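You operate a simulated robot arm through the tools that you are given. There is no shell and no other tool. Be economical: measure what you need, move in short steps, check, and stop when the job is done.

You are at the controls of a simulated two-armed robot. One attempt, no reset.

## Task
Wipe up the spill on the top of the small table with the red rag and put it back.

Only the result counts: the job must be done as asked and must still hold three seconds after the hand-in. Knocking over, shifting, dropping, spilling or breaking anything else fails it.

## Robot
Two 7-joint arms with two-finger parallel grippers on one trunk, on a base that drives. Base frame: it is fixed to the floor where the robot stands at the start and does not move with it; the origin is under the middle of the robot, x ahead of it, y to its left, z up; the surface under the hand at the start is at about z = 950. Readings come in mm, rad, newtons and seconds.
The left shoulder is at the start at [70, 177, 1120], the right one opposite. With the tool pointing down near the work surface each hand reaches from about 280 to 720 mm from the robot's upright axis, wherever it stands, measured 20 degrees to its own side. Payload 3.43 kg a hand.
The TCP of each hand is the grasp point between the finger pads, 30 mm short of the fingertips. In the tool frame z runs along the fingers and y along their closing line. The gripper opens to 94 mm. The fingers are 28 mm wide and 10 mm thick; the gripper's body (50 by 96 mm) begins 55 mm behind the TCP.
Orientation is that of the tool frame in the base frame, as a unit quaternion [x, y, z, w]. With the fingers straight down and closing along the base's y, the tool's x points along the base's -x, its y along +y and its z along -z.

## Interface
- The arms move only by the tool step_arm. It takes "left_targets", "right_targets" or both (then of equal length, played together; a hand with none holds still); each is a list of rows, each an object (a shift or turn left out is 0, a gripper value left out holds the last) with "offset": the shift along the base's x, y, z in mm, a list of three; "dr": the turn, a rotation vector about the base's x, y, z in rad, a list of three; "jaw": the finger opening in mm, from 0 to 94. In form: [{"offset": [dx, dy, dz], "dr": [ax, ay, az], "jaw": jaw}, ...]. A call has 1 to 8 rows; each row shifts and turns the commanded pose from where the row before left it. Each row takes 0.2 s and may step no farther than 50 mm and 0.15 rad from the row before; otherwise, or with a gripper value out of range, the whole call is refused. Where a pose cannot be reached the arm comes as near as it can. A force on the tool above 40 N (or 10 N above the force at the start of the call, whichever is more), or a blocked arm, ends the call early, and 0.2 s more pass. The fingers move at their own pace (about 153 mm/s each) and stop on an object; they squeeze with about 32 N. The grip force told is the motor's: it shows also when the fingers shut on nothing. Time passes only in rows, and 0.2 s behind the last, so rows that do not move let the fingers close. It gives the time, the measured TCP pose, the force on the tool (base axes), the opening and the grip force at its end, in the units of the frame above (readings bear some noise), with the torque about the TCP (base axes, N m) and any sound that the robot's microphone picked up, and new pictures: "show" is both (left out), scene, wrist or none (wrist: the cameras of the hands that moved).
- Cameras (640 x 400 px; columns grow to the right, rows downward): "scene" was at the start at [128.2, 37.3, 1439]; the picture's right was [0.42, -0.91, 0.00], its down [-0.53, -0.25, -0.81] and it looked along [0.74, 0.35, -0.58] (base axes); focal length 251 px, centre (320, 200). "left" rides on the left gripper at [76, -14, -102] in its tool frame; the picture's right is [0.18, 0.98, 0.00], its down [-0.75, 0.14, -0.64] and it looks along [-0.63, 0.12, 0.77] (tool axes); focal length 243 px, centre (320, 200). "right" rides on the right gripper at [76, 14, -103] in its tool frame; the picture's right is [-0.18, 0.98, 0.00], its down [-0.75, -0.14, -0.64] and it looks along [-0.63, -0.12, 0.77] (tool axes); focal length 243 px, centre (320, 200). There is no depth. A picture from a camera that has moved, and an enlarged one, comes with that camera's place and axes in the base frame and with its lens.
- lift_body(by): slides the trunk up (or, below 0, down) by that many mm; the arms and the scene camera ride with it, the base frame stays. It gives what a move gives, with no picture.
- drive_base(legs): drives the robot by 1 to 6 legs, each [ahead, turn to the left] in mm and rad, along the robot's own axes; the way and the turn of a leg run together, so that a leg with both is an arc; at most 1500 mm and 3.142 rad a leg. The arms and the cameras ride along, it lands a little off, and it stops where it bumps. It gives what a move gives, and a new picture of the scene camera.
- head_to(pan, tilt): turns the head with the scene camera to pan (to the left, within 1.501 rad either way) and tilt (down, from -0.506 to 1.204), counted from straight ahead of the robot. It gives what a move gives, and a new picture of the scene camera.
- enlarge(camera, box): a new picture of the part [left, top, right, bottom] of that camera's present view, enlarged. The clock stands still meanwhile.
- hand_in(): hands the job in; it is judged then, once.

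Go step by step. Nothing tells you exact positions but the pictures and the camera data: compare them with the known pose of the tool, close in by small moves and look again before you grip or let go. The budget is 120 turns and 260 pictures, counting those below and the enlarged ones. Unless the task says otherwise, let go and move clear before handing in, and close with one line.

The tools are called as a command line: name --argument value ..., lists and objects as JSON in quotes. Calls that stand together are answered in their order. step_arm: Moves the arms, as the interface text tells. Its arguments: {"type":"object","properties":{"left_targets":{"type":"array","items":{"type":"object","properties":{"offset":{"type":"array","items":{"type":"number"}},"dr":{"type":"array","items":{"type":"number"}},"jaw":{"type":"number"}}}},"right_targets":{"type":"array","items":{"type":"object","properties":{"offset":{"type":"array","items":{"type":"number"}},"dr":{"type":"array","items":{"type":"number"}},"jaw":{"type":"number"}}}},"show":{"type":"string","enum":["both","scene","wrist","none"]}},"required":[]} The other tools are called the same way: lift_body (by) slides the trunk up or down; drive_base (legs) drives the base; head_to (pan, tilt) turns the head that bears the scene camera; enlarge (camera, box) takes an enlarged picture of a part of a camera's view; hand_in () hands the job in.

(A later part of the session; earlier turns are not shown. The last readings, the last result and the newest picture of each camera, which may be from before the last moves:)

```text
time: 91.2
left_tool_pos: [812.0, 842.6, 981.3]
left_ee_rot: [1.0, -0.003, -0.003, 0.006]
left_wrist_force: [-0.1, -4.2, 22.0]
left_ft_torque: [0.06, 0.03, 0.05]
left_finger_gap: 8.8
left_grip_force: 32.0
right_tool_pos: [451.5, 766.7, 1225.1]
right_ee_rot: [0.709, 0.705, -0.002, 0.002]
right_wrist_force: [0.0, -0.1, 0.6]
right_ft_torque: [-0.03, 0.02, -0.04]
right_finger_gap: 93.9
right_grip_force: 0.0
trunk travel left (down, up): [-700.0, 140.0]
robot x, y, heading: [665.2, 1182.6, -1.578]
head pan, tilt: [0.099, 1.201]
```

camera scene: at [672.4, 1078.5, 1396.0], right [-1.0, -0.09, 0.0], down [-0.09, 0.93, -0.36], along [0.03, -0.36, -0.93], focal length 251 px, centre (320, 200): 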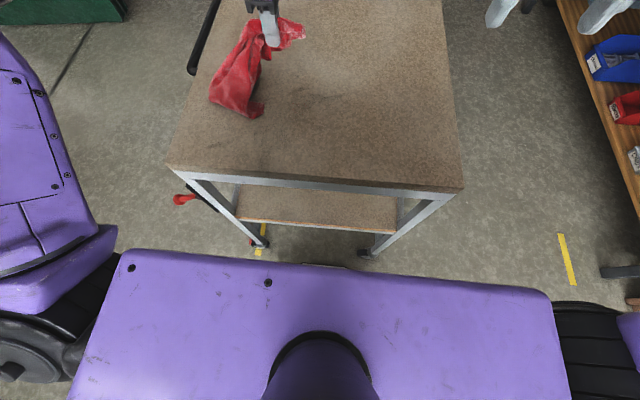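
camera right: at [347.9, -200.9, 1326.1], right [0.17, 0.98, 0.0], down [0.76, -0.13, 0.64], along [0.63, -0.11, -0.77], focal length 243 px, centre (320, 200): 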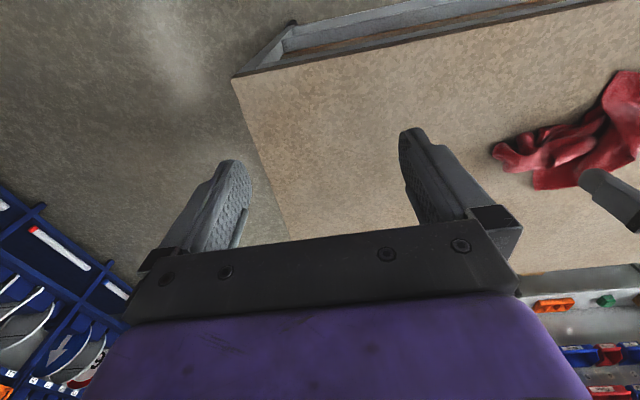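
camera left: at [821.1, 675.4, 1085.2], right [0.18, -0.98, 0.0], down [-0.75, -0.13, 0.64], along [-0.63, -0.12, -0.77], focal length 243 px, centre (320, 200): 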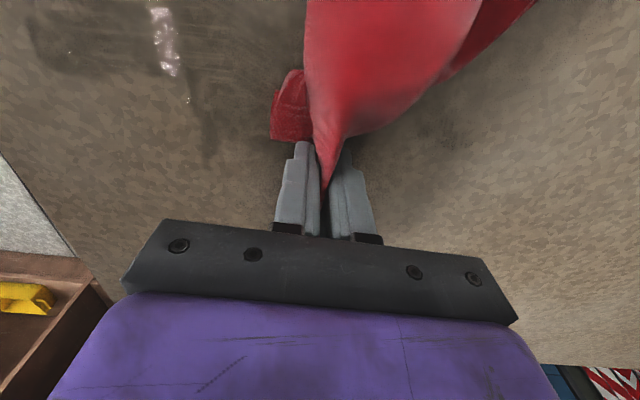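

Pressed at the stripe's near end. I'll sweep inward, then go for the right tail at (930,815).

step_arm --left_targets '[{"offset": [0, -30, 2]}, {"offset": [0, -45, 0]}, {"offset": [0, -45, 0]}, {"offset": [0, 0, 45]}, {"offset": [40, 25, 0]}, {"offset": [40, 25, 0]}, {"offset": [40, 25, 0]}, {"offset": [8, 10, -40]}]' --show "none"

step_arm --left_targets '[{"offset": [0, 0, -6]}, {"offset": [0, 0, -3]}, {"offset": [-35, -5, 0]}, {"offset": [-35, -20, 0]}, {"offset": [-35, -25, 0]}, {"offset": [0, 0, 45]}, {"offset": [0, -45, 15]}, {"offset": [0, -48, 0]}]' --show "scene"

enlarge --camera "scene" --box '[160, 40, 360, 165]'

```text
time: 93.0
left_tool_pos: [937.8, 805.2, 988.0]
left_ee_rot: [1.0, -0.004, 0.001, 0.002]
left_wrist_force: [0.9, 0.3, 2.5]
left_ft_torque: [-0.03, -0.07, 0.03]
left_finger_gap: 8.8
left_grip_force: 32.0
right_tool_pos: [450.0, 763.8, 1225.4]
right_ee_rot: [0.709, 0.705, 0.0, 0.001]
right_wrist_force: [1.0, -0.1, 1.0]
right_ft_torque: [-0.01, 0.03, 0.0]
right_finger_gap: 94.0
right_grip_force: 0.0
trunk travel left (down, up): [-700.0, 140.0]
robot x, y, heading: [667.4, 1187.8, -1.574]
head pan, tilt: [0.099, 1.201]
```

```text
time: 93.8
left_tool_pos: [924.2, 802.5, 983.7]
left_ee_rot: [1.0, -0.004, 0.002, 0.007]
left_wrist_force: [0.7, 5.9, 25.3]
left_ft_torque: [0.07, -0.18, 0.07]
left_finger_gap: 8.4
left_grip_force: 31.6
right_tool_pos: [449.1, 766.5, 1224.6]
right_ee_rot: [0.708, 0.706, 0.0, 0.002]
right_wrist_force: [-0.5, -0.5, 0.3]
right_ft_torque: [0.04, -0.02, 0.01]
right_finger_gap: 93.9
right_grip_force: 0.0
trunk travel left (down, up): [-700.0, 140.0]
robot x, y, heading: [669.3, 1187.4, -1.573]
head pan, tilt: [0.099, 1.201]
stopped in row 3 (left hand): the force on the tool passed its limit at 44 N (the readings are from after the stop); the commanded pose is now the measured one
camera scene: at [669.9, 1082.1, 1396.4], right [-1.0, -0.1, 0.0], down [-0.09, 0.93, -0.36], along [0.04, -0.36, -0.93], focal length 251 px, centre (320, 200)
```

scene: 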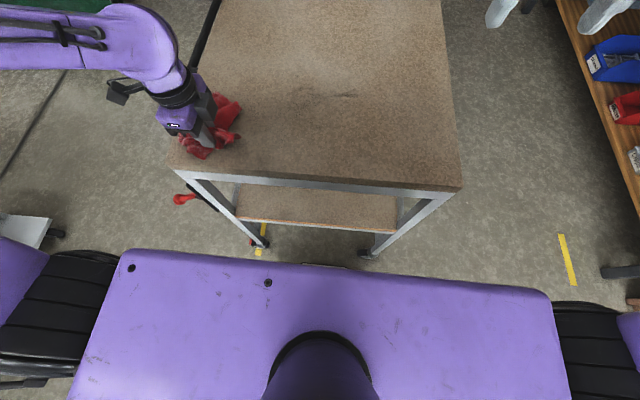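

```text
3.20 times, centred on (260, 102) of scene
camera zoom: at [669.9, 1082.1, 1396.4], right [-1.0, -0.1, 0.0], down [-0.09, 0.93, -0.36], along [0.04, -0.36, -0.93], focal length 803 px, centre (512, 512)
```

zoom: 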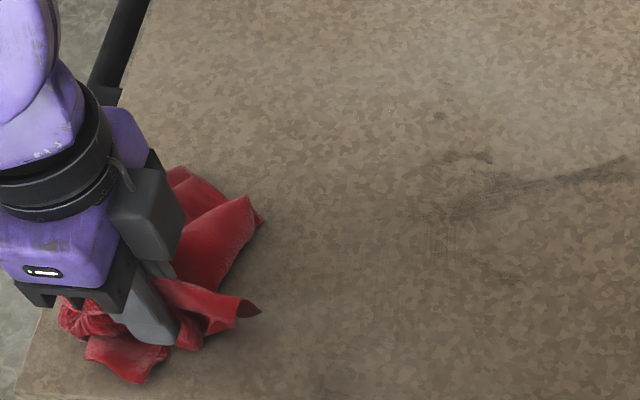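

Nearly clean. I'll ease pressure, sweep this tail inward, lift off, and then wipe the remaining thin streak from (630,632) to (760,695).

step_arm --left_targets '[{"offset": [0, 0, 3]}, {"offset": [-30, -5, 0]}, {"offset": [-35, -20, 0]}, {"offset": [-20, -20, 0]}, {"offset": [0, 0, 45]}, {"offset": [-30, -35, 15]}, {"offset": [-35, -30, 0]}, {"offset": [-45, -10, 0]}]' --show "none"

step_arm --left_targets '[{"offset": [-45, -10, 0]}, {"offset": [-45, -15, 0]}, {"offset": [-20, -20, 0]}, {"offset": [0, 0, -35]}, {"offset": [0, 0, -25]}, {"offset": [0, 0, -2]}]' --show "none"

```text
time: 95.6
left_tool_pos: [732.0, 681.5, 1046.2]
left_ee_rot: [1.0, -0.003, 0.0, 0.005]
left_wrist_force: [0.0, 0.0, 0.5]
left_ft_torque: [-0.01, 0.0, 0.03]
left_finger_gap: 8.4
left_grip_force: 32.1
right_tool_pos: [449.5, 765.1, 1225.5]
right_ee_rot: [0.709, 0.706, -0.001, 0.001]
right_wrist_force: [-0.4, 1.3, 0.8]
right_ft_torque: [-0.01, -0.04, 0.04]
right_finger_gap: 94.0
right_grip_force: 0.1
trunk travel left (down, up): [-700.0, 140.0]
robot x, y, heading: [671.1, 1185.5, -1.573]
head pan, tilt: [0.099, 1.201]
```

```text
time: 97.0
left_tool_pos: [621.7, 637.0, 982.7]
left_ee_rot: [1.0, -0.003, -0.001, 0.006]
left_wrist_force: [-0.8, -1.3, 4.8]
left_ft_torque: [-0.03, -0.01, 0.04]
left_finger_gap: 8.9
left_grip_force: 32.0
right_tool_pos: [452.5, 764.5, 1224.3]
right_ee_rot: [0.708, 0.706, -0.001, 0.001]
right_wrist_force: [1.0, 0.5, 0.2]
right_ft_torque: [-0.02, -0.02, -0.01]
right_finger_gap: 94.0
right_grip_force: 0.1
trunk travel left (down, up): [-700.0, 140.0]
robot x, y, heading: [670.3, 1185.5, -1.572]
head pan, tilt: [0.099, 1.201]
```

step_arm --left_targets '[{"offset": [35, 10, 0]}, {"offset": [35, 15, 0]}, {"offset": [35, 18, 0]}, {"offset": [35, 18, 0]}, {"offset": [0, 0, 45]}, {"offset": [-20, -45, 0]}, {"offset": [0, -20, -43]}, {"offset": [0, 0, -2]}]' --show "none"

step_arm --left_targets '[{"offset": [15, 30, 0]}, {"offset": [15, 30, 0]}, {"offset": [0, 0, 45]}, {"offset": [0, 0, 45]}, {"offset": [45, 0, 0]}, {"offset": [45, 0, 0]}, {"offset": [45, 10, 0]}, {"offset": [20, 10, 20]}]' --show "scene"

enlarge --camera "scene" --box '[160, 40, 400, 190]'

```text
time: 98.8
left_tool_pos: [741.5, 633.4, 985.1]
left_ee_rot: [1.0, -0.004, 0.001, 0.006]
left_wrist_force: [0.6, 0.2, 1.3]
left_ft_torque: [-0.05, -0.02, 0.06]
left_finger_gap: 8.8
left_grip_force: 31.8
right_tool_pos: [451.6, 766.2, 1226.2]
right_ee_rot: [0.708, 0.706, -0.001, 0.001]
right_wrist_force: [0.8, -0.2, -0.2]
right_ft_torque: [-0.02, 0.0, 0.0]
right_finger_gap: 93.7
right_grip_force: 0.1
trunk travel left (down, up): [-700.0, 140.0]
robot x, y, heading: [669.5, 1183.7, -1.578]
head pan, tilt: [0.099, 1.201]
```

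```text
time: 100.6
left_tool_pos: [928.7, 710.6, 1092.9]
left_ee_rot: [1.0, -0.004, 0.001, 0.005]
left_wrist_force: [0.7, 0.1, -0.4]
left_ft_torque: [-0.02, 0.01, 0.06]
left_finger_gap: 9.2
left_grip_force: 31.8
right_tool_pos: [451.0, 764.7, 1225.8]
right_ee_rot: [0.708, 0.706, -0.001, 0.001]
right_wrist_force: [-0.5, -0.1, -1.3]
right_ft_torque: [0.0, -0.01, -0.01]
right_finger_gap: 94.1
right_grip_force: 0.1
trunk travel left (down, up): [-700.0, 140.0]
robot x, y, heading: [669.4, 1184.1, -1.574]
head pan, tilt: [0.099, 1.201]
camera scene: at [672.6, 1080.6, 1396.1], right [-1.0, -0.1, 0.0], down [-0.09, 0.93, -0.36], along [0.03, -0.36, -0.93], focal length 251 px, centre (320, 200)
```

scene: 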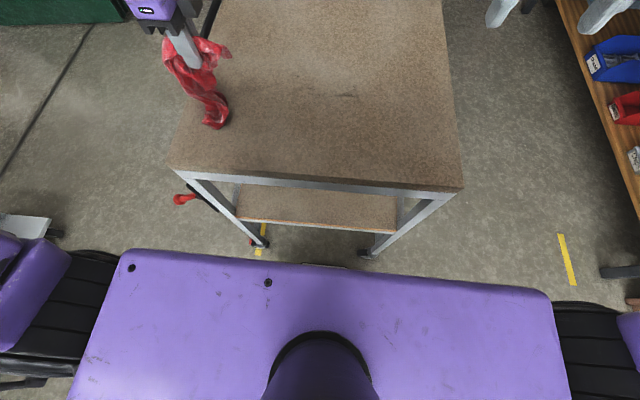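

```text
2.67 times, centred on (280, 115) of scene
camera zoom: at [672.6, 1080.6, 1396.1], right [-1.0, -0.1, 0.0], down [-0.09, 0.93, -0.36], along [0.03, -0.36, -0.93], focal length 669 px, centre (427, 427)
```

zoom: 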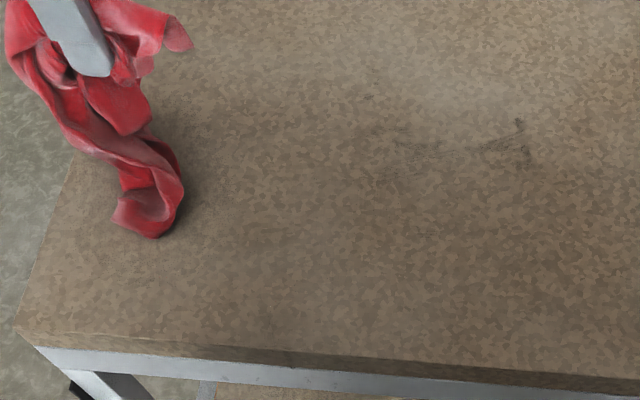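

Only faint traces remain around x 625–760, y 615–690. One more pass there.

step_arm --left_targets '[{"offset": [-44, -10, -5]}, {"offset": [-44, -10, -5]}, {"offset": [-44, -10, -5]}, {"offset": [-44, -10, -5]}, {"offset": [-44, -10, -5]}, {"offset": [-44, -10, -5]}, {"offset": [-43, -10, -5]}, {"offset": [0, -20, -30]}]' --show "none"

step_arm --left_targets '[{"offset": [0, 0, -40]}, {"offset": [0, 0, -5]}, {"offset": [10, 25, 0]}, {"offset": [0, 25, 0]}, {"offset": [35, 0, 0]}, {"offset": [0, -30, 0]}, {"offset": [30, 0, 0]}, {"offset": [0, 40, 0]}]' --show "none"

step_arm --left_targets '[{"offset": [30, 0, 0]}, {"offset": [0, -40, 0]}, {"offset": [30, 0, 0]}, {"offset": [0, 40, 0]}, {"offset": [0, 0, 45]}, {"offset": [0, 0, 45]}, {"offset": [45, 0, 20]}, {"offset": [45, 0, 20]}]' --show "none"

step_arm --left_targets '[{"offset": [45, 0, 20]}, {"offset": [45, 0, 0]}, {"offset": [35, 0, 0]}]'

enlarge --camera "scene" --box '[160, 0, 400, 150]'

```text
time: 102.4
left_tool_pos: [619.5, 621.8, 1025.2]
left_ee_rot: [1.0, -0.003, 0.0, 0.004]
left_wrist_force: [0.1, 0.1, 0.2]
left_ft_torque: [0.0, 0.0, 0.09]
left_finger_gap: 8.6
left_grip_force: 32.1
right_tool_pos: [453.1, 762.1, 1225.6]
right_ee_rot: [0.709, 0.706, 0.0, 0.0]
right_wrist_force: [0.6, 0.7, 1.1]
right_ft_torque: [0.03, -0.01, 0.01]
right_finger_gap: 93.7
right_grip_force: 0.0
trunk travel left (down, up): [-700.0, 140.0]
robot x, y, heading: [670.2, 1190.4, -1.582]
head pan, tilt: [0.099, 1.201]
```

```text
time: 104.2
left_tool_pos: [696.1, 685.6, 983.0]
left_ee_rot: [1.0, -0.004, 0.001, 0.006]
left_wrist_force: [2.2, -0.4, 10.9]
left_ft_torque: [-0.04, -0.05, 0.03]
left_finger_gap: 8.7
left_grip_force: 32.1
right_tool_pos: [452.8, 767.7, 1226.4]
right_ee_rot: [0.708, 0.706, -0.002, 0.002]
right_wrist_force: [0.6, 0.8, 0.5]
right_ft_torque: [0.01, -0.01, -0.02]
right_finger_gap: 94.1
right_grip_force: 0.0
trunk travel left (down, up): [-700.0, 140.0]
robot x, y, heading: [666.9, 1185.8, -1.576]
head pan, tilt: [0.099, 1.201]
```

```text
time: 106.0
left_tool_pos: [846.4, 684.2, 1107.1]
left_ee_rot: [1.0, -0.004, 0.0, 0.006]
left_wrist_force: [0.5, -0.3, -0.1]
left_ft_torque: [-0.01, 0.0, 0.04]
left_finger_gap: 8.8
left_grip_force: 32.0
right_tool_pos: [454.5, 763.4, 1224.9]
right_ee_rot: [0.708, 0.706, -0.002, 0.0]
right_wrist_force: [0.8, 0.4, -0.5]
right_ft_torque: [-0.03, -0.04, 0.02]
right_finger_gap: 94.1
right_grip_force: 0.1
trunk travel left (down, up): [-700.0, 140.0]
robot x, y, heading: [668.8, 1184.3, -1.57]
head pan, tilt: [0.099, 1.201]
```

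```text
time: 106.8
left_tool_pos: [972.3, 684.8, 1128.2]
left_ee_rot: [1.0, -0.003, 0.002, 0.006]
left_wrist_force: [0.2, -0.7, -0.6]
left_ft_torque: [0.04, 0.0, 0.01]
left_finger_gap: 8.8
left_grip_force: 31.9
right_tool_pos: [451.6, 763.5, 1225.3]
right_ee_rot: [0.708, 0.706, 0.0, 0.001]
right_wrist_force: [-0.4, 0.8, 0.3]
right_ft_torque: [0.01, -0.02, 0.0]
right_finger_gap: 94.1
right_grip_force: 0.1
trunk travel left (down, up): [-700.0, 140.0]
robot x, y, heading: [669.4, 1187.9, -1.572]
head pan, tilt: [0.099, 1.201]
camera scene: at [671.9, 1079.6, 1396.1], right [-1.0, -0.1, 0.0], down [-0.09, 0.93, -0.36], along [0.03, -0.36, -0.93], focal length 251 px, centre (320, 200)
camera left: at [1048.1, 700.9, 1230.5], right [0.18, -0.98, 0.01], down [-0.76, -0.13, 0.64], along [-0.63, -0.12, -0.77], focal length 243 px, centre (320, 200)
```

scene: 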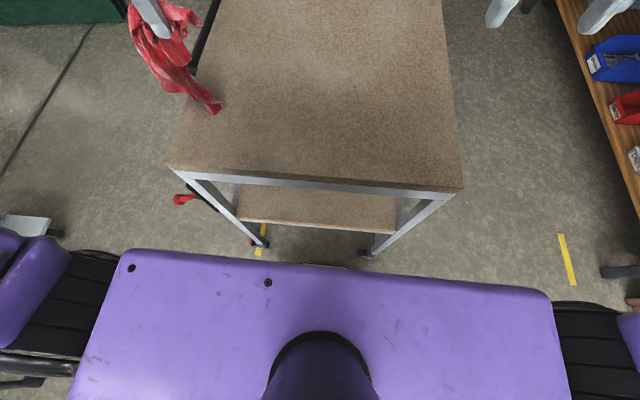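
left: 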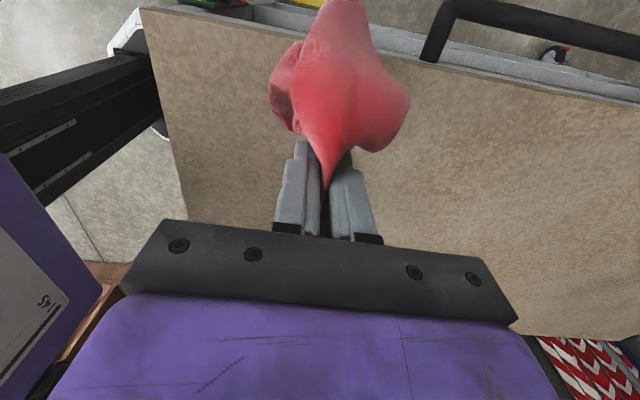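

```text
2.67 times, centred on (280, 75) of scene
camera zoom: at [671.9, 1079.6, 1396.1], right [-1.0, -0.1, 0.0], down [-0.09, 0.93, -0.36], along [0.03, -0.36, -0.93], focal length 669 px, centre (427, 533)
```

zoom: 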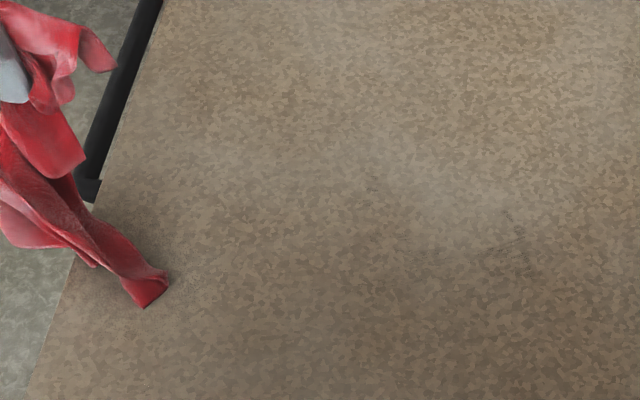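

The top looks clean. I'll check from another angle for glints before returning the rag, moving the hand away from the pole first.

step_arm --left_targets '[{"offset": [-30, 0, 30]}, {"offset": [0, 0, 45]}]' --show "none"

head_to --pan 0.1 --tilt 0.85

enlarge --camera "scene" --box '[180, 100, 340, 200]'

enlarge --camera "scene" --box '[280, 100, 440, 200]'

```text
time: 107.4
left_tool_pos: [939.9, 687.0, 1205.1]
left_ee_rot: [1.0, -0.003, 0.001, 0.005]
left_wrist_force: [-1.0, 0.0, -0.2]
left_ft_torque: [-0.01, 0.01, 0.05]
left_finger_gap: 9.1
left_grip_force: 31.9
right_tool_pos: [451.7, 765.5, 1225.1]
right_ee_rot: [0.708, 0.706, -0.001, 0.001]
right_wrist_force: [0.2, 0.7, -0.1]
right_ft_torque: [0.0, 0.0, 0.01]
right_finger_gap: 94.0
right_grip_force: 0.1
trunk travel left (down, up): [-700.0, 140.0]
robot x, y, heading: [668.1, 1183.0, -1.575]
head pan, tilt: [0.099, 1.201]
```

```text
time: 108.2
left_tool_pos: [941.8, 686.3, 1204.7]
left_ee_rot: [1.0, -0.004, 0.0, 0.005]
left_wrist_force: [0.2, -0.3, 0.3]
left_ft_torque: [-0.02, -0.04, 0.01]
left_finger_gap: 8.8
left_grip_force: 32.1
right_tool_pos: [452.0, 763.6, 1224.9]
right_ee_rot: [0.709, 0.705, -0.001, 0.001]
right_wrist_force: [0.3, 1.8, 0.2]
right_ft_torque: [-0.01, 0.0, 0.01]
right_finger_gap: 93.8
right_grip_force: 0.0
trunk travel left (down, up): [-700.0, 140.0]
robot x, y, heading: [669.5, 1189.6, -1.574]
head pan, tilt: [0.099, 0.85]
camera scene: at [674.3, 1057.2, 1419.7], right [-1.0, -0.1, 0.0], down [-0.07, 0.75, -0.66], along [0.06, -0.66, -0.75], focal length 251 px, centre (320, 200)
```

scene: 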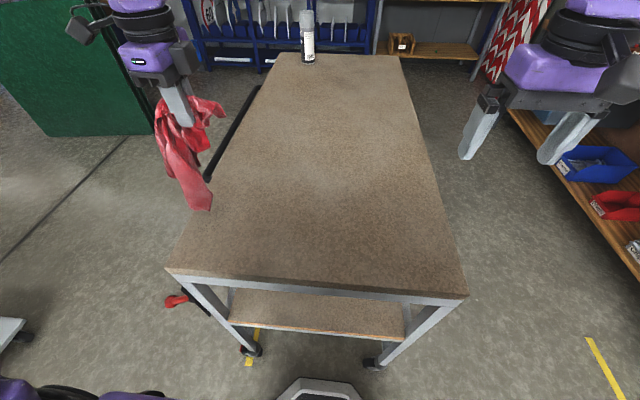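

```text
4.00 times, centred on (260, 150) of scene
camera zoom: at [674.3, 1057.2, 1419.7], right [-1.0, -0.1, 0.0], down [-0.07, 0.75, -0.66], along [0.06, -0.66, -0.75], focal length 1004 px, centre (560, 400)
```

zoom: 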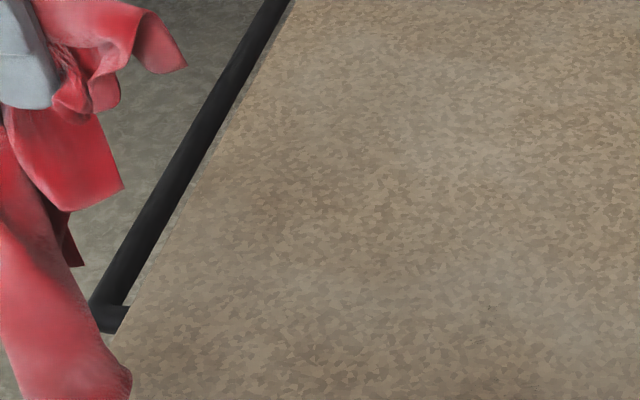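

```text
4.00 times, centred on (360, 150) of scene
camera zoom: at [674.3, 1057.2, 1419.7], right [-1.0, -0.1, 0.0], down [-0.07, 0.75, -0.66], along [0.06, -0.66, -0.75], focal length 1004 px, centre (160, 400)
```

zoom: 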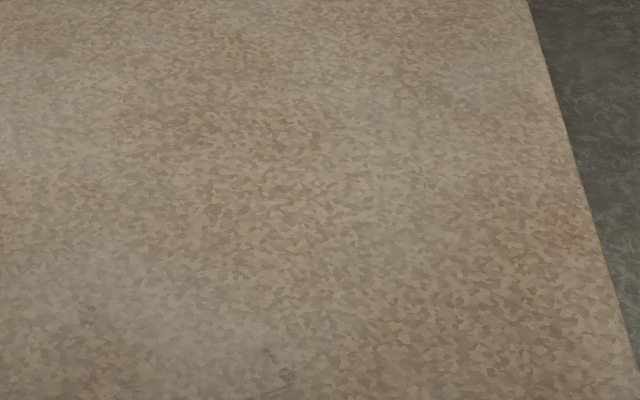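

Just two or three faint specks are left near (769,570) and (650,605). A quick final wipe there.

step_arm --left_targets '[{"offset": [-35, -24, -20]}, {"offset": [-35, -24, -20]}, {"offset": [-35, -24, -20]}, {"offset": [-35, -24, -20]}, {"offset": [-33, -24, -20]}, {"offset": [0, 0, -45]}, {"offset": [0, 0, -45]}, {"offset": [0, 0, -28]}]' --show "none"

step_arm --left_targets '[{"offset": [0, 0, -4]}, {"offset": [0, 30, 0]}, {"offset": [-35, 0, 0]}, {"offset": [-40, -5, 0]}, {"offset": [-40, 0, 0]}, {"offset": [-20, 20, 0]}, {"offset": [0, 35, 0]}, {"offset": [25, 0, 0]}]' --show "none"

step_arm --left_targets '[{"offset": [0, -40, 0]}, {"offset": [30, 40, 0]}, {"offset": [0, 0, 45]}, {"offset": [0, 10, 45]}, {"offset": [45, 10, 15]}, {"offset": [45, 0, 15]}, {"offset": [45, 0, 15]}, {"offset": [45, 0, 15]}]' --show "scene"

enlarge --camera "scene" --box '[230, 90, 422, 210]'

```text
time: 110.0
left_tool_pos: [764.8, 563.7, 983.9]
left_ee_rot: [1.0, -0.003, 0.0, 0.006]
left_wrist_force: [0.1, -0.4, 0.3]
left_ft_torque: [0.01, -0.01, 0.02]
left_finger_gap: 8.7
left_grip_force: 32.1
right_tool_pos: [451.3, 765.2, 1224.4]
right_ee_rot: [0.709, 0.705, 0.0, 0.0]
right_wrist_force: [-0.3, -0.3, -0.4]
right_ft_torque: [-0.01, 0.03, -0.02]
right_finger_gap: 94.1
right_grip_force: 0.0
trunk travel left (down, up): [-700.0, 140.0]
robot x, y, heading: [670.4, 1184.9, -1.576]
head pan, tilt: [0.099, 0.85]
```

```text
time: 111.8
left_tool_pos: [656.5, 641.0, 984.4]
left_ee_rot: [1.0, -0.004, 0.0, 0.006]
left_wrist_force: [0.6, -0.3, 1.1]
left_ft_torque: [0.0, 0.02, 0.02]
left_finger_gap: 8.7
left_grip_force: 32.3
right_tool_pos: [453.0, 763.4, 1224.8]
right_ee_rot: [0.708, 0.706, -0.002, 0.001]
right_wrist_force: [0.5, -0.3, -0.3]
right_ft_torque: [-0.01, 0.01, 0.02]
right_finger_gap: 94.1
right_grip_force: 0.0
trunk travel left (down, up): [-700.0, 140.0]
robot x, y, heading: [667.7, 1189.7, -1.576]
head pan, tilt: [0.099, 0.85]
```

```text
time: 113.6
left_tool_pos: [867.8, 665.4, 1132.9]
left_ee_rot: [1.0, -0.004, -0.001, 0.005]
left_wrist_force: [0.3, 0.1, 0.4]
left_ft_torque: [-0.01, 0.05, 0.03]
left_finger_gap: 9.0
left_grip_force: 32.0
right_tool_pos: [454.1, 764.5, 1225.2]
right_ee_rot: [0.708, 0.706, -0.002, 0.001]
right_wrist_force: [0.3, -0.1, -0.4]
right_ft_torque: [0.0, -0.02, 0.03]
right_finger_gap: 94.2
right_grip_force: 0.0
trunk travel left (down, up): [-700.0, 140.0]
robot x, y, heading: [667.5, 1185.5, -1.574]
head pan, tilt: [0.099, 0.85]
camera scene: at [677.1, 1058.8, 1419.9], right [-1.0, -0.1, 0.0], down [-0.07, 0.75, -0.66], along [0.06, -0.66, -0.75], focal length 251 px, centre (320, 200)
```

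scene: 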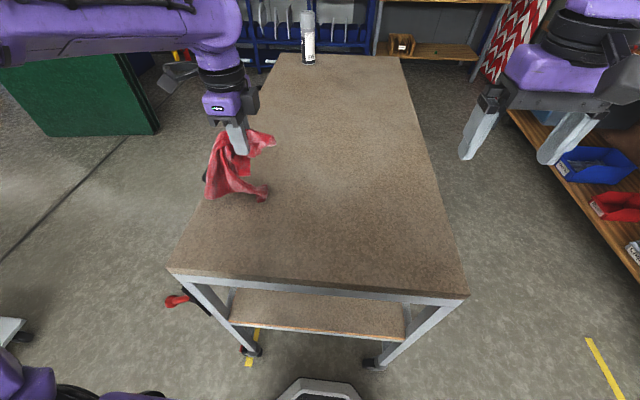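

```text
3.33 times, centred on (326, 150) of scene
camera zoom: at [677.1, 1058.8, 1419.9], right [-1.0, -0.1, 0.0], down [-0.07, 0.75, -0.66], along [0.06, -0.66, -0.75], focal length 836 px, centre (300, 367)
```

zoom: 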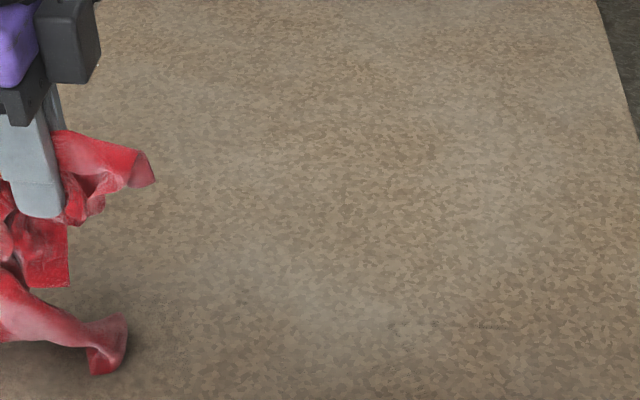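

The spill is wiped up and the bottle's untouched. Now I'll raise the rag and drive back along the same route to its original place.

step_arm --left_targets '[{"offset": [-20, 0, 40]}, {"offset": [-20, 0, 40]}]' --show "none"

drive_base --legs '[[-80, 0], [0, 1.574]]'

```text
time: 114.2
left_tool_pos: [823.8, 663.1, 1213.3]
left_ee_rot: [1.0, -0.004, 0.001, 0.006]
left_wrist_force: [-0.7, 0.0, -0.6]
left_ft_torque: [-0.03, 0.05, 0.01]
left_finger_gap: 8.6
left_grip_force: 31.7
right_tool_pos: [450.4, 765.2, 1225.7]
right_ee_rot: [0.708, 0.706, -0.001, 0.002]
right_wrist_force: [0.2, 0.9, -0.3]
right_ft_torque: [0.02, -0.04, 0.0]
right_finger_gap: 94.1
right_grip_force: 0.1
trunk travel left (down, up): [-700.0, 140.0]
robot x, y, heading: [670.1, 1188.9, -1.577]
head pan, tilt: [0.099, 0.85]
```

```text
time: 119.1
left_tool_pos: [1188.8, 1429.7, 1212.2]
left_ee_rot: [0.702, 0.712, 0.005, 0.004]
left_wrist_force: [0.2, -0.7, -0.7]
left_ft_torque: [0.0, -0.01, -0.09]
left_finger_gap: 8.4
left_grip_force: 32.0
right_tool_pos: [1093.8, 1056.3, 1223.6]
right_ee_rot: [-0.009, 1.0, 0.001, 0.0]
right_wrist_force: [-0.4, -0.4, 0.5]
right_ft_torque: [0.01, 0.0, -0.04]
right_finger_gap: 94.2
right_grip_force: 0.0
trunk travel left (down, up): [-700.0, 140.0]
robot x, y, heading: [673.0, 1263.3, 0.018]
head pan, tilt: [0.099, 0.85]
camera scene: at [795.1, 1273.1, 1419.8], right [0.12, -0.99, 0.0], down [-0.75, -0.09, -0.66], along [0.66, 0.08, -0.75], focal length 251 px, centre (320, 200)
```

scene: 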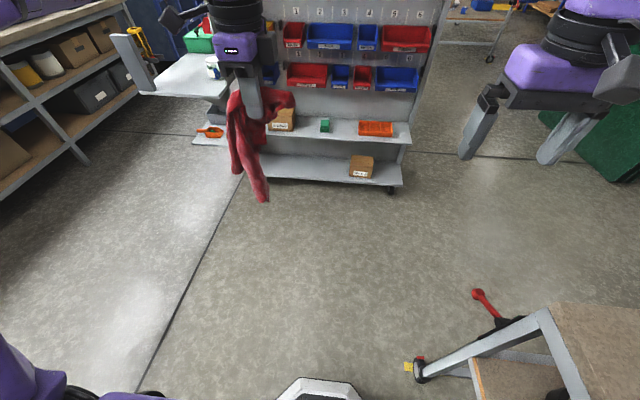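

drive_base --legs '[[-645, 0], [0, 1.55]]'

```text
time: 126.5
left_tool_pos: [-151.4, 1765.9, 1213.0]
left_ee_rot: [-0.013, 1.0, 0.005, 0.0]
left_wrist_force: [-0.8, 0.6, 0.7]
left_ft_torque: [-0.01, -0.03, -0.07]
left_finger_gap: 8.5
left_grip_force: 31.8
right_tool_pos: [225.0, 1675.5, 1225.0]
right_ee_rot: [0.717, -0.697, -0.001, -0.001]
right_wrist_force: [0.3, 0.7, -0.9]
right_ft_torque: [0.0, 0.01, 0.01]
right_finger_gap: 94.1
right_grip_force: 0.0
trunk travel left (down, up): [-700.0, 140.0]
robot x, y, heading: [19.2, 1246.5, 1.597]
head pan, tilt: [0.099, 0.85]
camera scene: at [8.8, 1375.9, 1419.8], right [0.99, 0.13, 0.0], down [0.1, -0.75, -0.66], along [-0.08, 0.65, -0.75], focal length 251 px, centre (320, 200)
```

scene: 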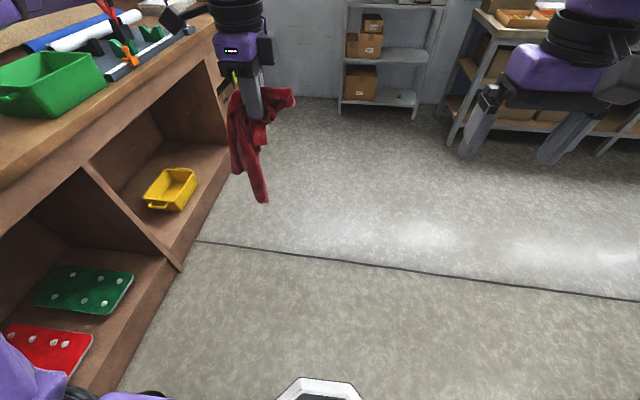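

drive_base --legs '[[0, -0.035], [-1205, 0]]'

```text
time: 133.1
left_tool_pos: [-139.3, 544.9, 1213.1]
left_ee_rot: [-0.004, 1.0, 0.005, -0.001]
left_wrist_force: [-0.2, -0.6, 0.9]
left_ft_torque: [0.0, -0.02, -0.07]
left_finger_gap: 8.5
left_grip_force: 31.8
right_tool_pos: [235.2, 448.8, 1225.5]
right_ee_rot: [0.711, -0.704, -0.001, -0.001]
right_wrist_force: [0.0, 0.3, -0.3]
right_ft_torque: [0.04, 0.01, 0.01]
right_finger_gap: 94.2
right_grip_force: 0.0
trunk travel left (down, up): [-700.0, 140.0]
robot x, y, heading: [21.9, 24.0, 1.58]
head pan, tilt: [0.099, 0.85]
camera scene: at [13.8, 151.7, 1419.8], right [0.99, 0.11, 0.0], down [0.08, -0.75, -0.66], along [-0.07, 0.66, -0.75], focal length 251 px, centre (320, 200)
```

scene: 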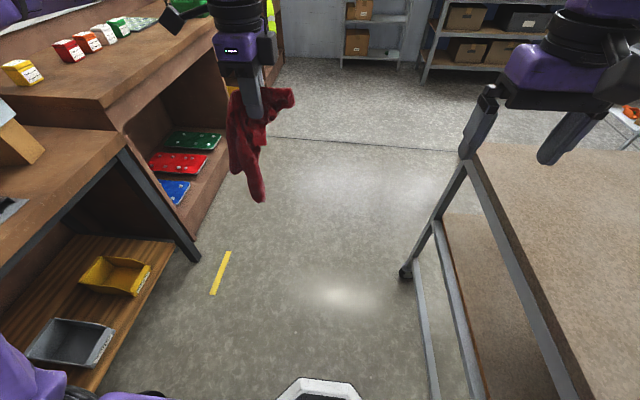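

drive_base --legs '[[0, -1.575]]'

head_to --pan 0.2 --tilt 0.75

enlarge --camera "scene" --box '[100, 110, 292, 230]'

```text
time: 137.4
left_tool_pos: [552.2, 159.6, 1212.2]
left_ee_rot: [0.722, 0.691, 0.005, 0.004]
left_wrist_force: [-0.1, -0.4, -0.8]
left_ft_torque: [-0.01, 0.02, 0.1]
left_finger_gap: 8.4
left_grip_force: 32.7
right_tool_pos: [437.8, -208.4, 1224.6]
right_ee_rot: [0.021, 1.0, 0.0, 0.001]
right_wrist_force: [-0.1, -0.9, -0.8]
right_ft_torque: [0.0, 0.02, 0.02]
right_finger_gap: 94.1
right_grip_force: 0.0
trunk travel left (down, up): [-700.0, 140.0]
robot x, y, heading: [25.2, 21.9, -0.04]
head pan, tilt: [0.099, 0.85]
camera scene: at [151.2, 26.1, 1419.8], right [0.06, -1.0, 0.0], down [-0.75, -0.04, -0.66], along [0.66, 0.04, -0.75], focal length 251 px, centre (320, 200)
```

scene: 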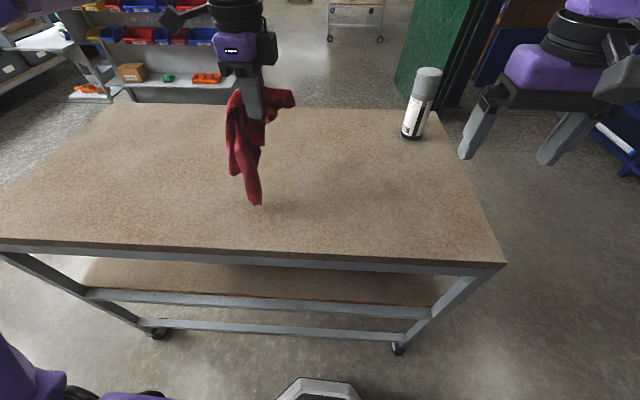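

```text
time: 138.1
left_tool_pos: [553.1, 160.4, 1212.6]
left_ee_rot: [0.723, 0.691, 0.004, 0.003]
left_wrist_force: [0.3, -0.5, -0.7]
left_ft_torque: [-0.03, -0.02, 0.08]
left_finger_gap: 8.2
left_grip_force: 31.8
right_tool_pos: [437.3, -209.3, 1224.6]
right_ee_rot: [0.022, 1.0, 0.0, 0.001]
right_wrist_force: [-0.4, -0.1, 0.1]
right_ft_torque: [0.02, -0.02, 0.01]
right_finger_gap: 94.0
right_grip_force: 0.1
trunk travel left (down, up): [-700.0, 140.0]
robot x, y, heading: [21.7, 22.0, -0.037]
head pan, tilt: [0.201, 0.75]
camera scene: at [154.9, 34.5, 1427.8], right [0.16, -0.99, 0.0], down [-0.67, -0.11, -0.73], along [0.72, 0.12, -0.68], focal length 251 px, centre (320, 200)
```

scene: 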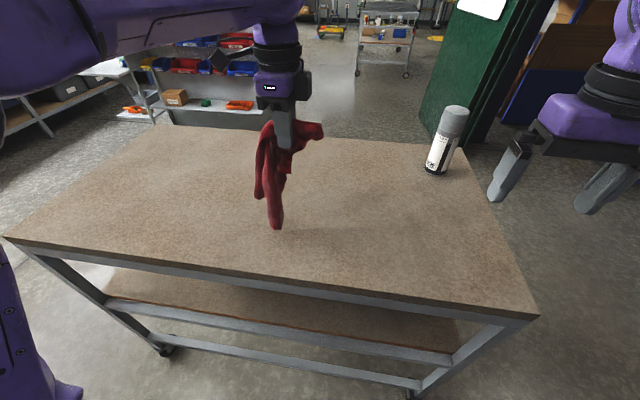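

```text
3.33 times, centred on (196, 170) of scene
camera zoom: at [154.9, 34.5, 1427.8], right [0.16, -0.99, 0.0], down [-0.67, -0.11, -0.73], along [0.72, 0.12, -0.68], focal length 836 px, centre (733, 300)
```

zoom: 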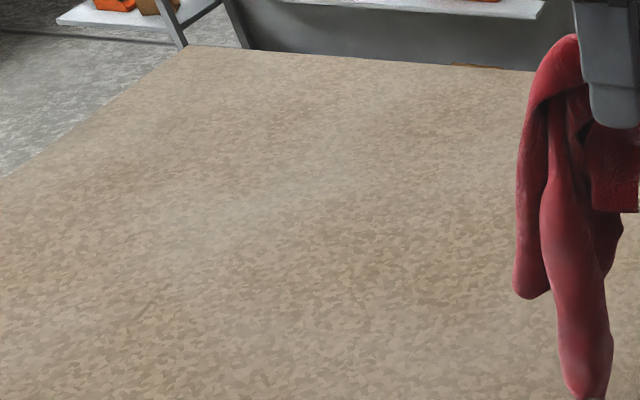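

enlarge --camera "scene" --box '[108, 173, 188, 223]'

```text
8.00 times, centred on (148, 198) of scene
camera zoom: at [154.9, 34.5, 1427.8], right [0.16, -0.99, 0.0], down [-0.67, -0.11, -0.73], along [0.72, 0.12, -0.68], focal length 2007 px, centre (1696, 216)
```

zoom: 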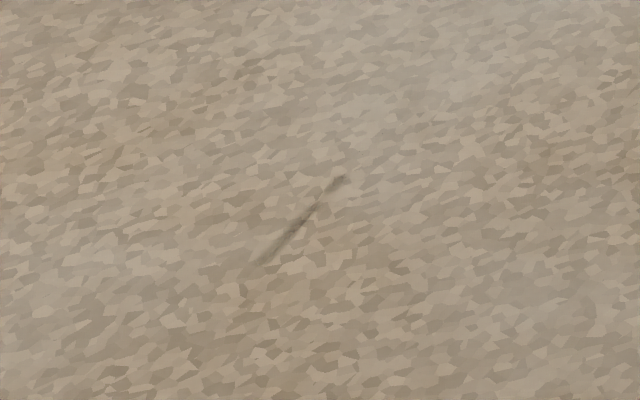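

There's just one tiny faint streak (~30 mm) near (569,597). It's within reach if I move 40 mm closer, so I'll wipe it too.

drive_base --legs '[[40, 0]]'

step_arm --left_targets '[{"offset": [-5, 48, 0]}, {"offset": [-5, 48, 0]}, {"offset": [-5, 48, 0]}, {"offset": [-5, 48, 0]}, {"offset": [-5, 48, 0]}, {"offset": [-5, 48, 0]}, {"offset": [0, 48, 0]}, {"offset": [0, 48, 0]}]' --show "scene"

```text
time: 139.0
left_tool_pos: [585.8, 158.8, 1217.0]
left_ee_rot: [0.723, 0.691, 0.007, 0.006]
left_wrist_force: [-0.7, 0.3, 0.1]
left_ft_torque: [-0.01, -0.09, 0.07]
left_finger_gap: 8.4
left_grip_force: 31.9
right_tool_pos: [470.6, -209.6, 1227.5]
right_ee_rot: [0.02, 1.0, 0.0, 0.004]
right_wrist_force: [-1.8, -0.6, -0.3]
right_ft_torque: [0.02, -0.03, 0.02]
right_finger_gap: 94.2
right_grip_force: 0.1
trunk travel left (down, up): [-700.0, 140.0]
robot x, y, heading: [66.1, 24.7, -0.041]
head pan, tilt: [0.201, 0.75]
camera scene: at [186.1, 33.6, 1428.7], right [0.16, -0.99, 0.0], down [-0.67, -0.11, -0.74], along [0.73, 0.12, -0.68], focal length 251 px, centre (320, 200)
```

scene: 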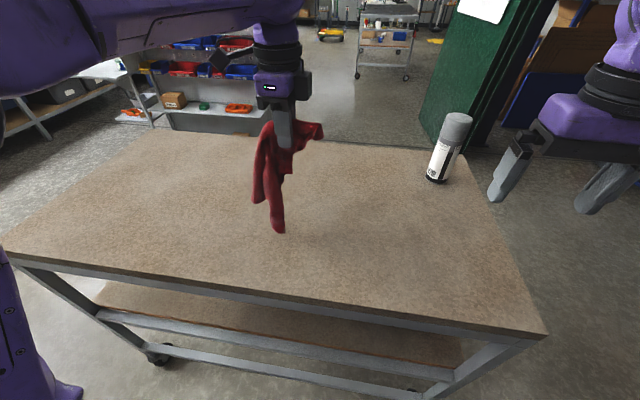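

```text
time: 140.8
left_tool_pos: [561.0, 542.0, 1211.9]
left_ee_rot: [0.723, 0.691, 0.004, 0.004]
left_wrist_force: [-0.3, 0.5, -0.6]
left_ft_torque: [-0.03, -0.01, 0.09]
left_finger_gap: 8.5
left_grip_force: 31.9
right_tool_pos: [477.9, -208.2, 1224.2]
right_ee_rot: [0.019, 1.0, 0.0, 0.001]
right_wrist_force: [-0.8, -0.3, 0.5]
right_ft_torque: [-0.03, -0.02, 0.02]
right_finger_gap: 94.0
right_grip_force: 0.1
trunk travel left (down, up): [-700.0, 140.0]
robot x, y, heading: [66.0, 22.0, -0.041]
head pan, tilt: [0.201, 0.75]
camera scene: at [195.1, 35.4, 1427.7], right [0.16, -0.99, 0.0], down [-0.67, -0.11, -0.73], along [0.72, 0.12, -0.68], focal length 251 px, centre (320, 200)
```

scene: 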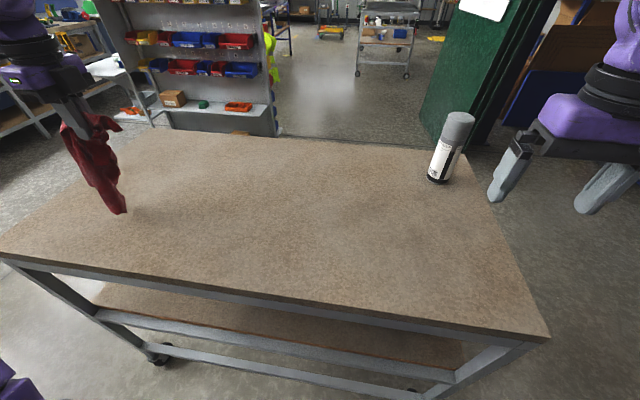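

step_arm --left_targets '[{"offset": [-5, 40, -20]}, {"offset": [-5, 14, -45]}, {"offset": [0, 0, -48]}, {"offset": [0, 0, -48]}, {"offset": [0, 0, -46]}, {"offset": [0, 0, -20]}, {"offset": [0, 0, -3]}]' --show "none"

step_arm --left_targets '[{"offset": [30, 0, 0]}, {"offset": [30, 0, 0]}, {"offset": [0, -15, 0]}, {"offset": [-30, 0, 0]}, {"offset": [-30, 0, 0]}, {"offset": [0, 25, 0]}, {"offset": [30, 0, 0]}, {"offset": [20, -10, 0]}]' --show "none"

step_arm --left_targets '[{"offset": [0, 0, 45]}, {"offset": [0, 0, 45]}, {"offset": [0, -20, 45]}, {"offset": [0, -48, 0]}, {"offset": [0, -48, 0]}, {"offset": [0, -48, 0]}, {"offset": [0, -48, 0]}, {"offset": [0, -48, 0]}]' --show "scene"

enlarge --camera "scene" --box '[40, 140, 232, 260]'

```text
time: 142.4
left_tool_pos: [554.1, 594.6, 984.1]
left_ee_rot: [0.723, 0.691, 0.006, 0.005]
left_wrist_force: [2.4, 0.4, 13.4]
left_ft_torque: [0.06, -0.09, 0.04]
left_finger_gap: 8.6
left_grip_force: 32.0
right_tool_pos: [474.7, -212.5, 1224.9]
right_ee_rot: [0.021, 1.0, 0.0, 0.002]
right_wrist_force: [-0.2, 0.4, -0.3]
right_ft_torque: [-0.01, -0.01, 0.01]
right_finger_gap: 93.8
right_grip_force: 0.0
trunk travel left (down, up): [-700.0, 140.0]
robot x, y, heading: [65.0, 22.5, -0.039]
head pan, tilt: [0.201, 0.75]
```

```text
time: 144.2
left_tool_pos: [601.2, 595.0, 985.2]
left_ee_rot: [0.723, 0.691, 0.004, 0.003]
left_wrist_force: [-0.5, -0.5, 3.5]
left_ft_torque: [0.04, 0.05, 0.08]
left_finger_gap: 8.6
left_grip_force: 31.9
right_tool_pos: [478.1, -210.3, 1225.3]
right_ee_rot: [0.02, 1.0, 0.001, 0.001]
right_wrist_force: [-0.3, -0.3, -0.4]
right_ft_torque: [-0.02, -0.03, -0.02]
right_finger_gap: 93.8
right_grip_force: 0.0
trunk travel left (down, up): [-700.0, 140.0]
robot x, y, heading: [62.7, 23.5, -0.04]
head pan, tilt: [0.201, 0.75]
```

```text
time: 146.0
left_tool_pos: [600.4, 333.7, 1118.0]
left_ee_rot: [0.722, 0.692, 0.004, 0.003]
left_wrist_force: [-0.9, 0.7, -0.3]
left_ft_torque: [0.01, 0.01, 0.05]
left_finger_gap: 8.5
left_grip_force: 32.3
right_tool_pos: [477.1, -211.5, 1224.6]
right_ee_rot: [0.021, 1.0, 0.001, 0.001]
right_wrist_force: [-0.3, -0.1, -0.3]
right_ft_torque: [0.04, -0.01, -0.01]
right_finger_gap: 94.0
right_grip_force: 0.1
trunk travel left (down, up): [-700.0, 140.0]
robot x, y, heading: [65.8, 23.4, -0.039]
head pan, tilt: [0.201, 0.75]
camera scene: at [194.4, 31.2, 1427.8], right [0.16, -0.99, 0.0], down [-0.67, -0.11, -0.73], along [0.72, 0.12, -0.68], focal length 251 px, centre (320, 200)
```

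scene: 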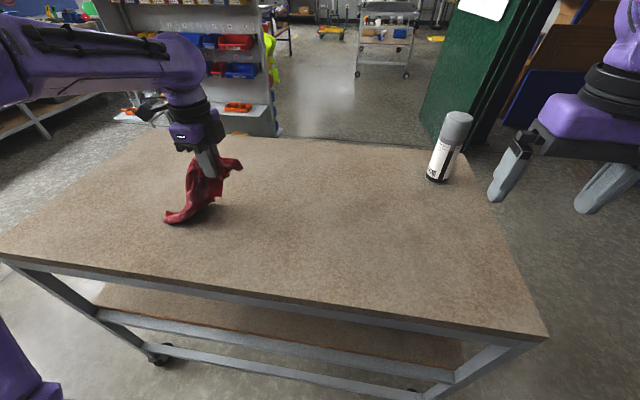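

```text
3.33 times, centred on (136, 200) of scene
camera zoom: at [194.4, 31.2, 1427.8], right [0.16, -0.99, 0.0], down [-0.67, -0.11, -0.73], along [0.72, 0.12, -0.68], focal length 836 px, centre (933, 200)
```

zoom: 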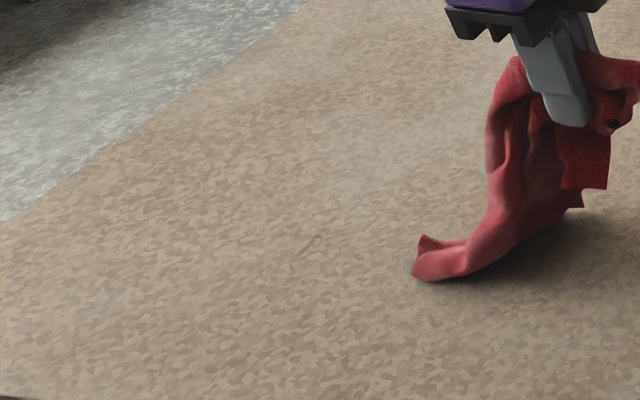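

The top is clean. Now I'll lay the rag back at its original place: tail down near y≈220, then lower diagonally to the grip point at about (607,110).

step_arm --left_targets '[{"offset": [2, -48, 15]}, {"offset": [2, -48, 0]}, {"offset": [0, -28, -23]}, {"offset": [0, -30, -33]}, {"offset": [0, -30, -36]}, {"offset": [0, -28, -36]}, {"offset": [0, -10, -18]}]'

```text
refused: row 1 steps farther than a row can; nothing moved
```

step_arm --left_targets '[{"offset": [2, -45, 15]}, {"offset": [2, -48, 0]}, {"offset": [0, -31, -23]}, {"offset": [0, -30, -33]}, {"offset": [0, -30, -36]}, {"offset": [0, -28, -36]}, {"offset": [0, -10, -18]}]'

```text
time: 147.6
left_tool_pos: [607.9, 114.7, 984.2]
left_ee_rot: [0.721, 0.693, 0.004, 0.004]
left_wrist_force: [-0.5, -0.1, 1.0]
left_ft_torque: [0.02, 0.01, 0.09]
left_finger_gap: 8.7
left_grip_force: 31.8
right_tool_pos: [477.4, -210.3, 1224.7]
right_ee_rot: [0.021, 1.0, 0.001, 0.001]
right_wrist_force: [0.3, -0.9, 0.3]
right_ft_torque: [0.0, 0.01, -0.01]
right_finger_gap: 94.2
right_grip_force: 0.0
trunk travel left (down, up): [-700.0, 140.0]
robot x, y, heading: [65.8, 21.8, -0.035]
head pan, tilt: [0.201, 0.75]
camera scene: at [194.5, 32.8, 1427.9], right [0.16, -0.99, 0.0], down [-0.67, -0.11, -0.73], along [0.72, 0.12, -0.68], focal length 251 px, centre (320, 200)
camera left: at [595.0, 193.7, 1086.6], right [0.99, 0.14, 0.01], down [0.1, -0.76, 0.64], along [0.1, -0.64, -0.77], focal length 243 px, centre (320, 200)
```

scene: 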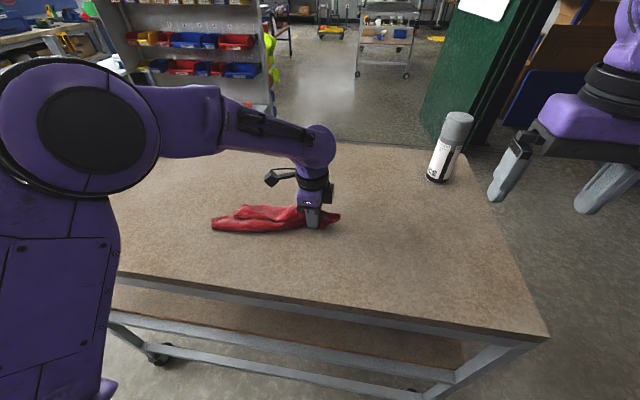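
left: 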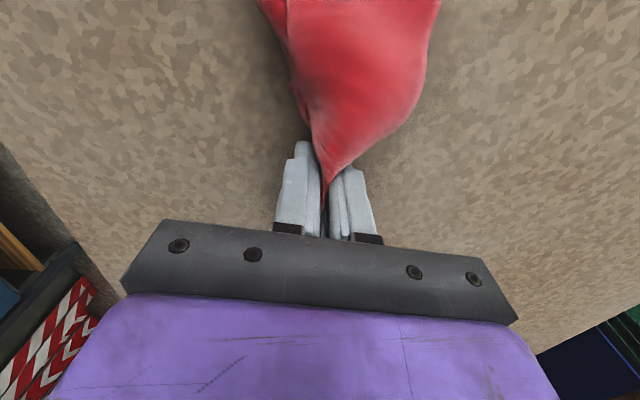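

The rag is laid out too far toward +y (to y≈374). I'll lift it clear and lower it straight down so it bunches around its original spot.

step_arm --left_targets '[{"offset": [0, 0, 48]}, {"offset": [-5, 0, 48]}, {"offset": [-5, 0, 48]}, {"offset": [0, 10, 45]}, {"offset": [0, 0, 0]}, {"offset": [0, 0, 0]}, {"offset": [0, 0, 0]}, {"offset": [0, 0, -40]}]' --show "none"

step_arm --left_targets '[{"offset": [0, 0, -35]}, {"offset": [0, 0, -35]}, {"offset": [0, 0, -35]}, {"offset": [0, 0, -30]}, {"offset": [0, 0, -12]}]'

```text
time: 149.4
left_tool_pos: [595.5, 123.3, 1135.5]
left_ee_rot: [0.723, 0.691, 0.004, 0.005]
left_wrist_force: [0.2, 0.5, -0.2]
left_ft_torque: [0.0, -0.01, 0.05]
left_finger_gap: 8.6
left_grip_force: 32.0
right_tool_pos: [478.7, -209.0, 1225.2]
right_ee_rot: [0.02, 1.0, 0.0, -0.001]
right_wrist_force: [0.5, 0.3, -0.3]
right_ft_torque: [-0.02, -0.01, -0.01]
right_finger_gap: 93.9
right_grip_force: 0.1
trunk travel left (down, up): [-700.0, 140.0]
robot x, y, heading: [63.3, 21.9, -0.037]
head pan, tilt: [0.201, 0.75]
```

```text
time: 150.6
left_tool_pos: [594.6, 124.2, 987.9]
left_ee_rot: [0.722, 0.692, 0.004, 0.004]
left_wrist_force: [0.2, -0.7, 1.7]
left_ft_torque: [0.04, 0.01, 0.06]
left_finger_gap: 8.6
left_grip_force: 32.1
right_tool_pos: [477.9, -210.4, 1225.2]
right_ee_rot: [0.021, 1.0, 0.001, 0.001]
right_wrist_force: [-0.3, 0.0, 0.8]
right_ft_torque: [-0.03, 0.0, -0.04]
right_finger_gap: 93.9
right_grip_force: 0.0
trunk travel left (down, up): [-700.0, 140.0]
robot x, y, heading: [63.3, 23.9, -0.039]
head pan, tilt: [0.201, 0.75]
camera scene: at [194.5, 33.0, 1427.9], right [0.16, -0.99, 0.0], down [-0.67, -0.11, -0.73], along [0.72, 0.12, -0.68], focal length 251 px, centre (320, 200)
camera left: at [583.2, 201.6, 1090.6], right [0.99, 0.14, 0.01], down [0.1, -0.76, 0.64], along [0.1, -0.63, -0.77], focal length 243 px, centre (320, 200)
```

scene: 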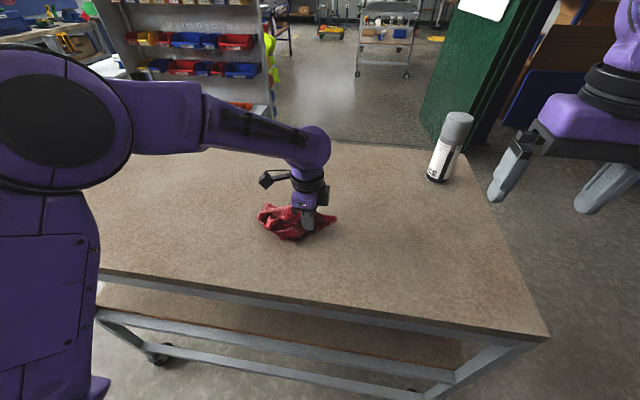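
left: 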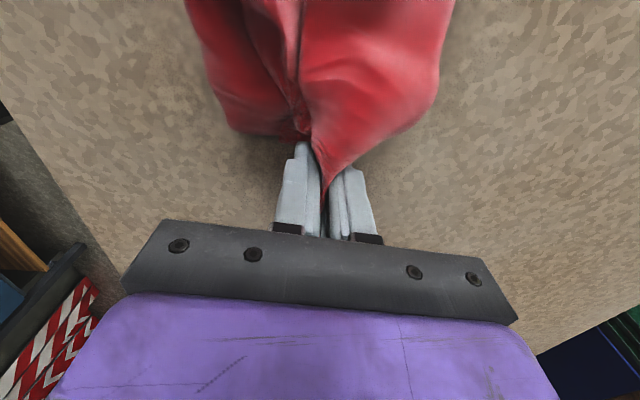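

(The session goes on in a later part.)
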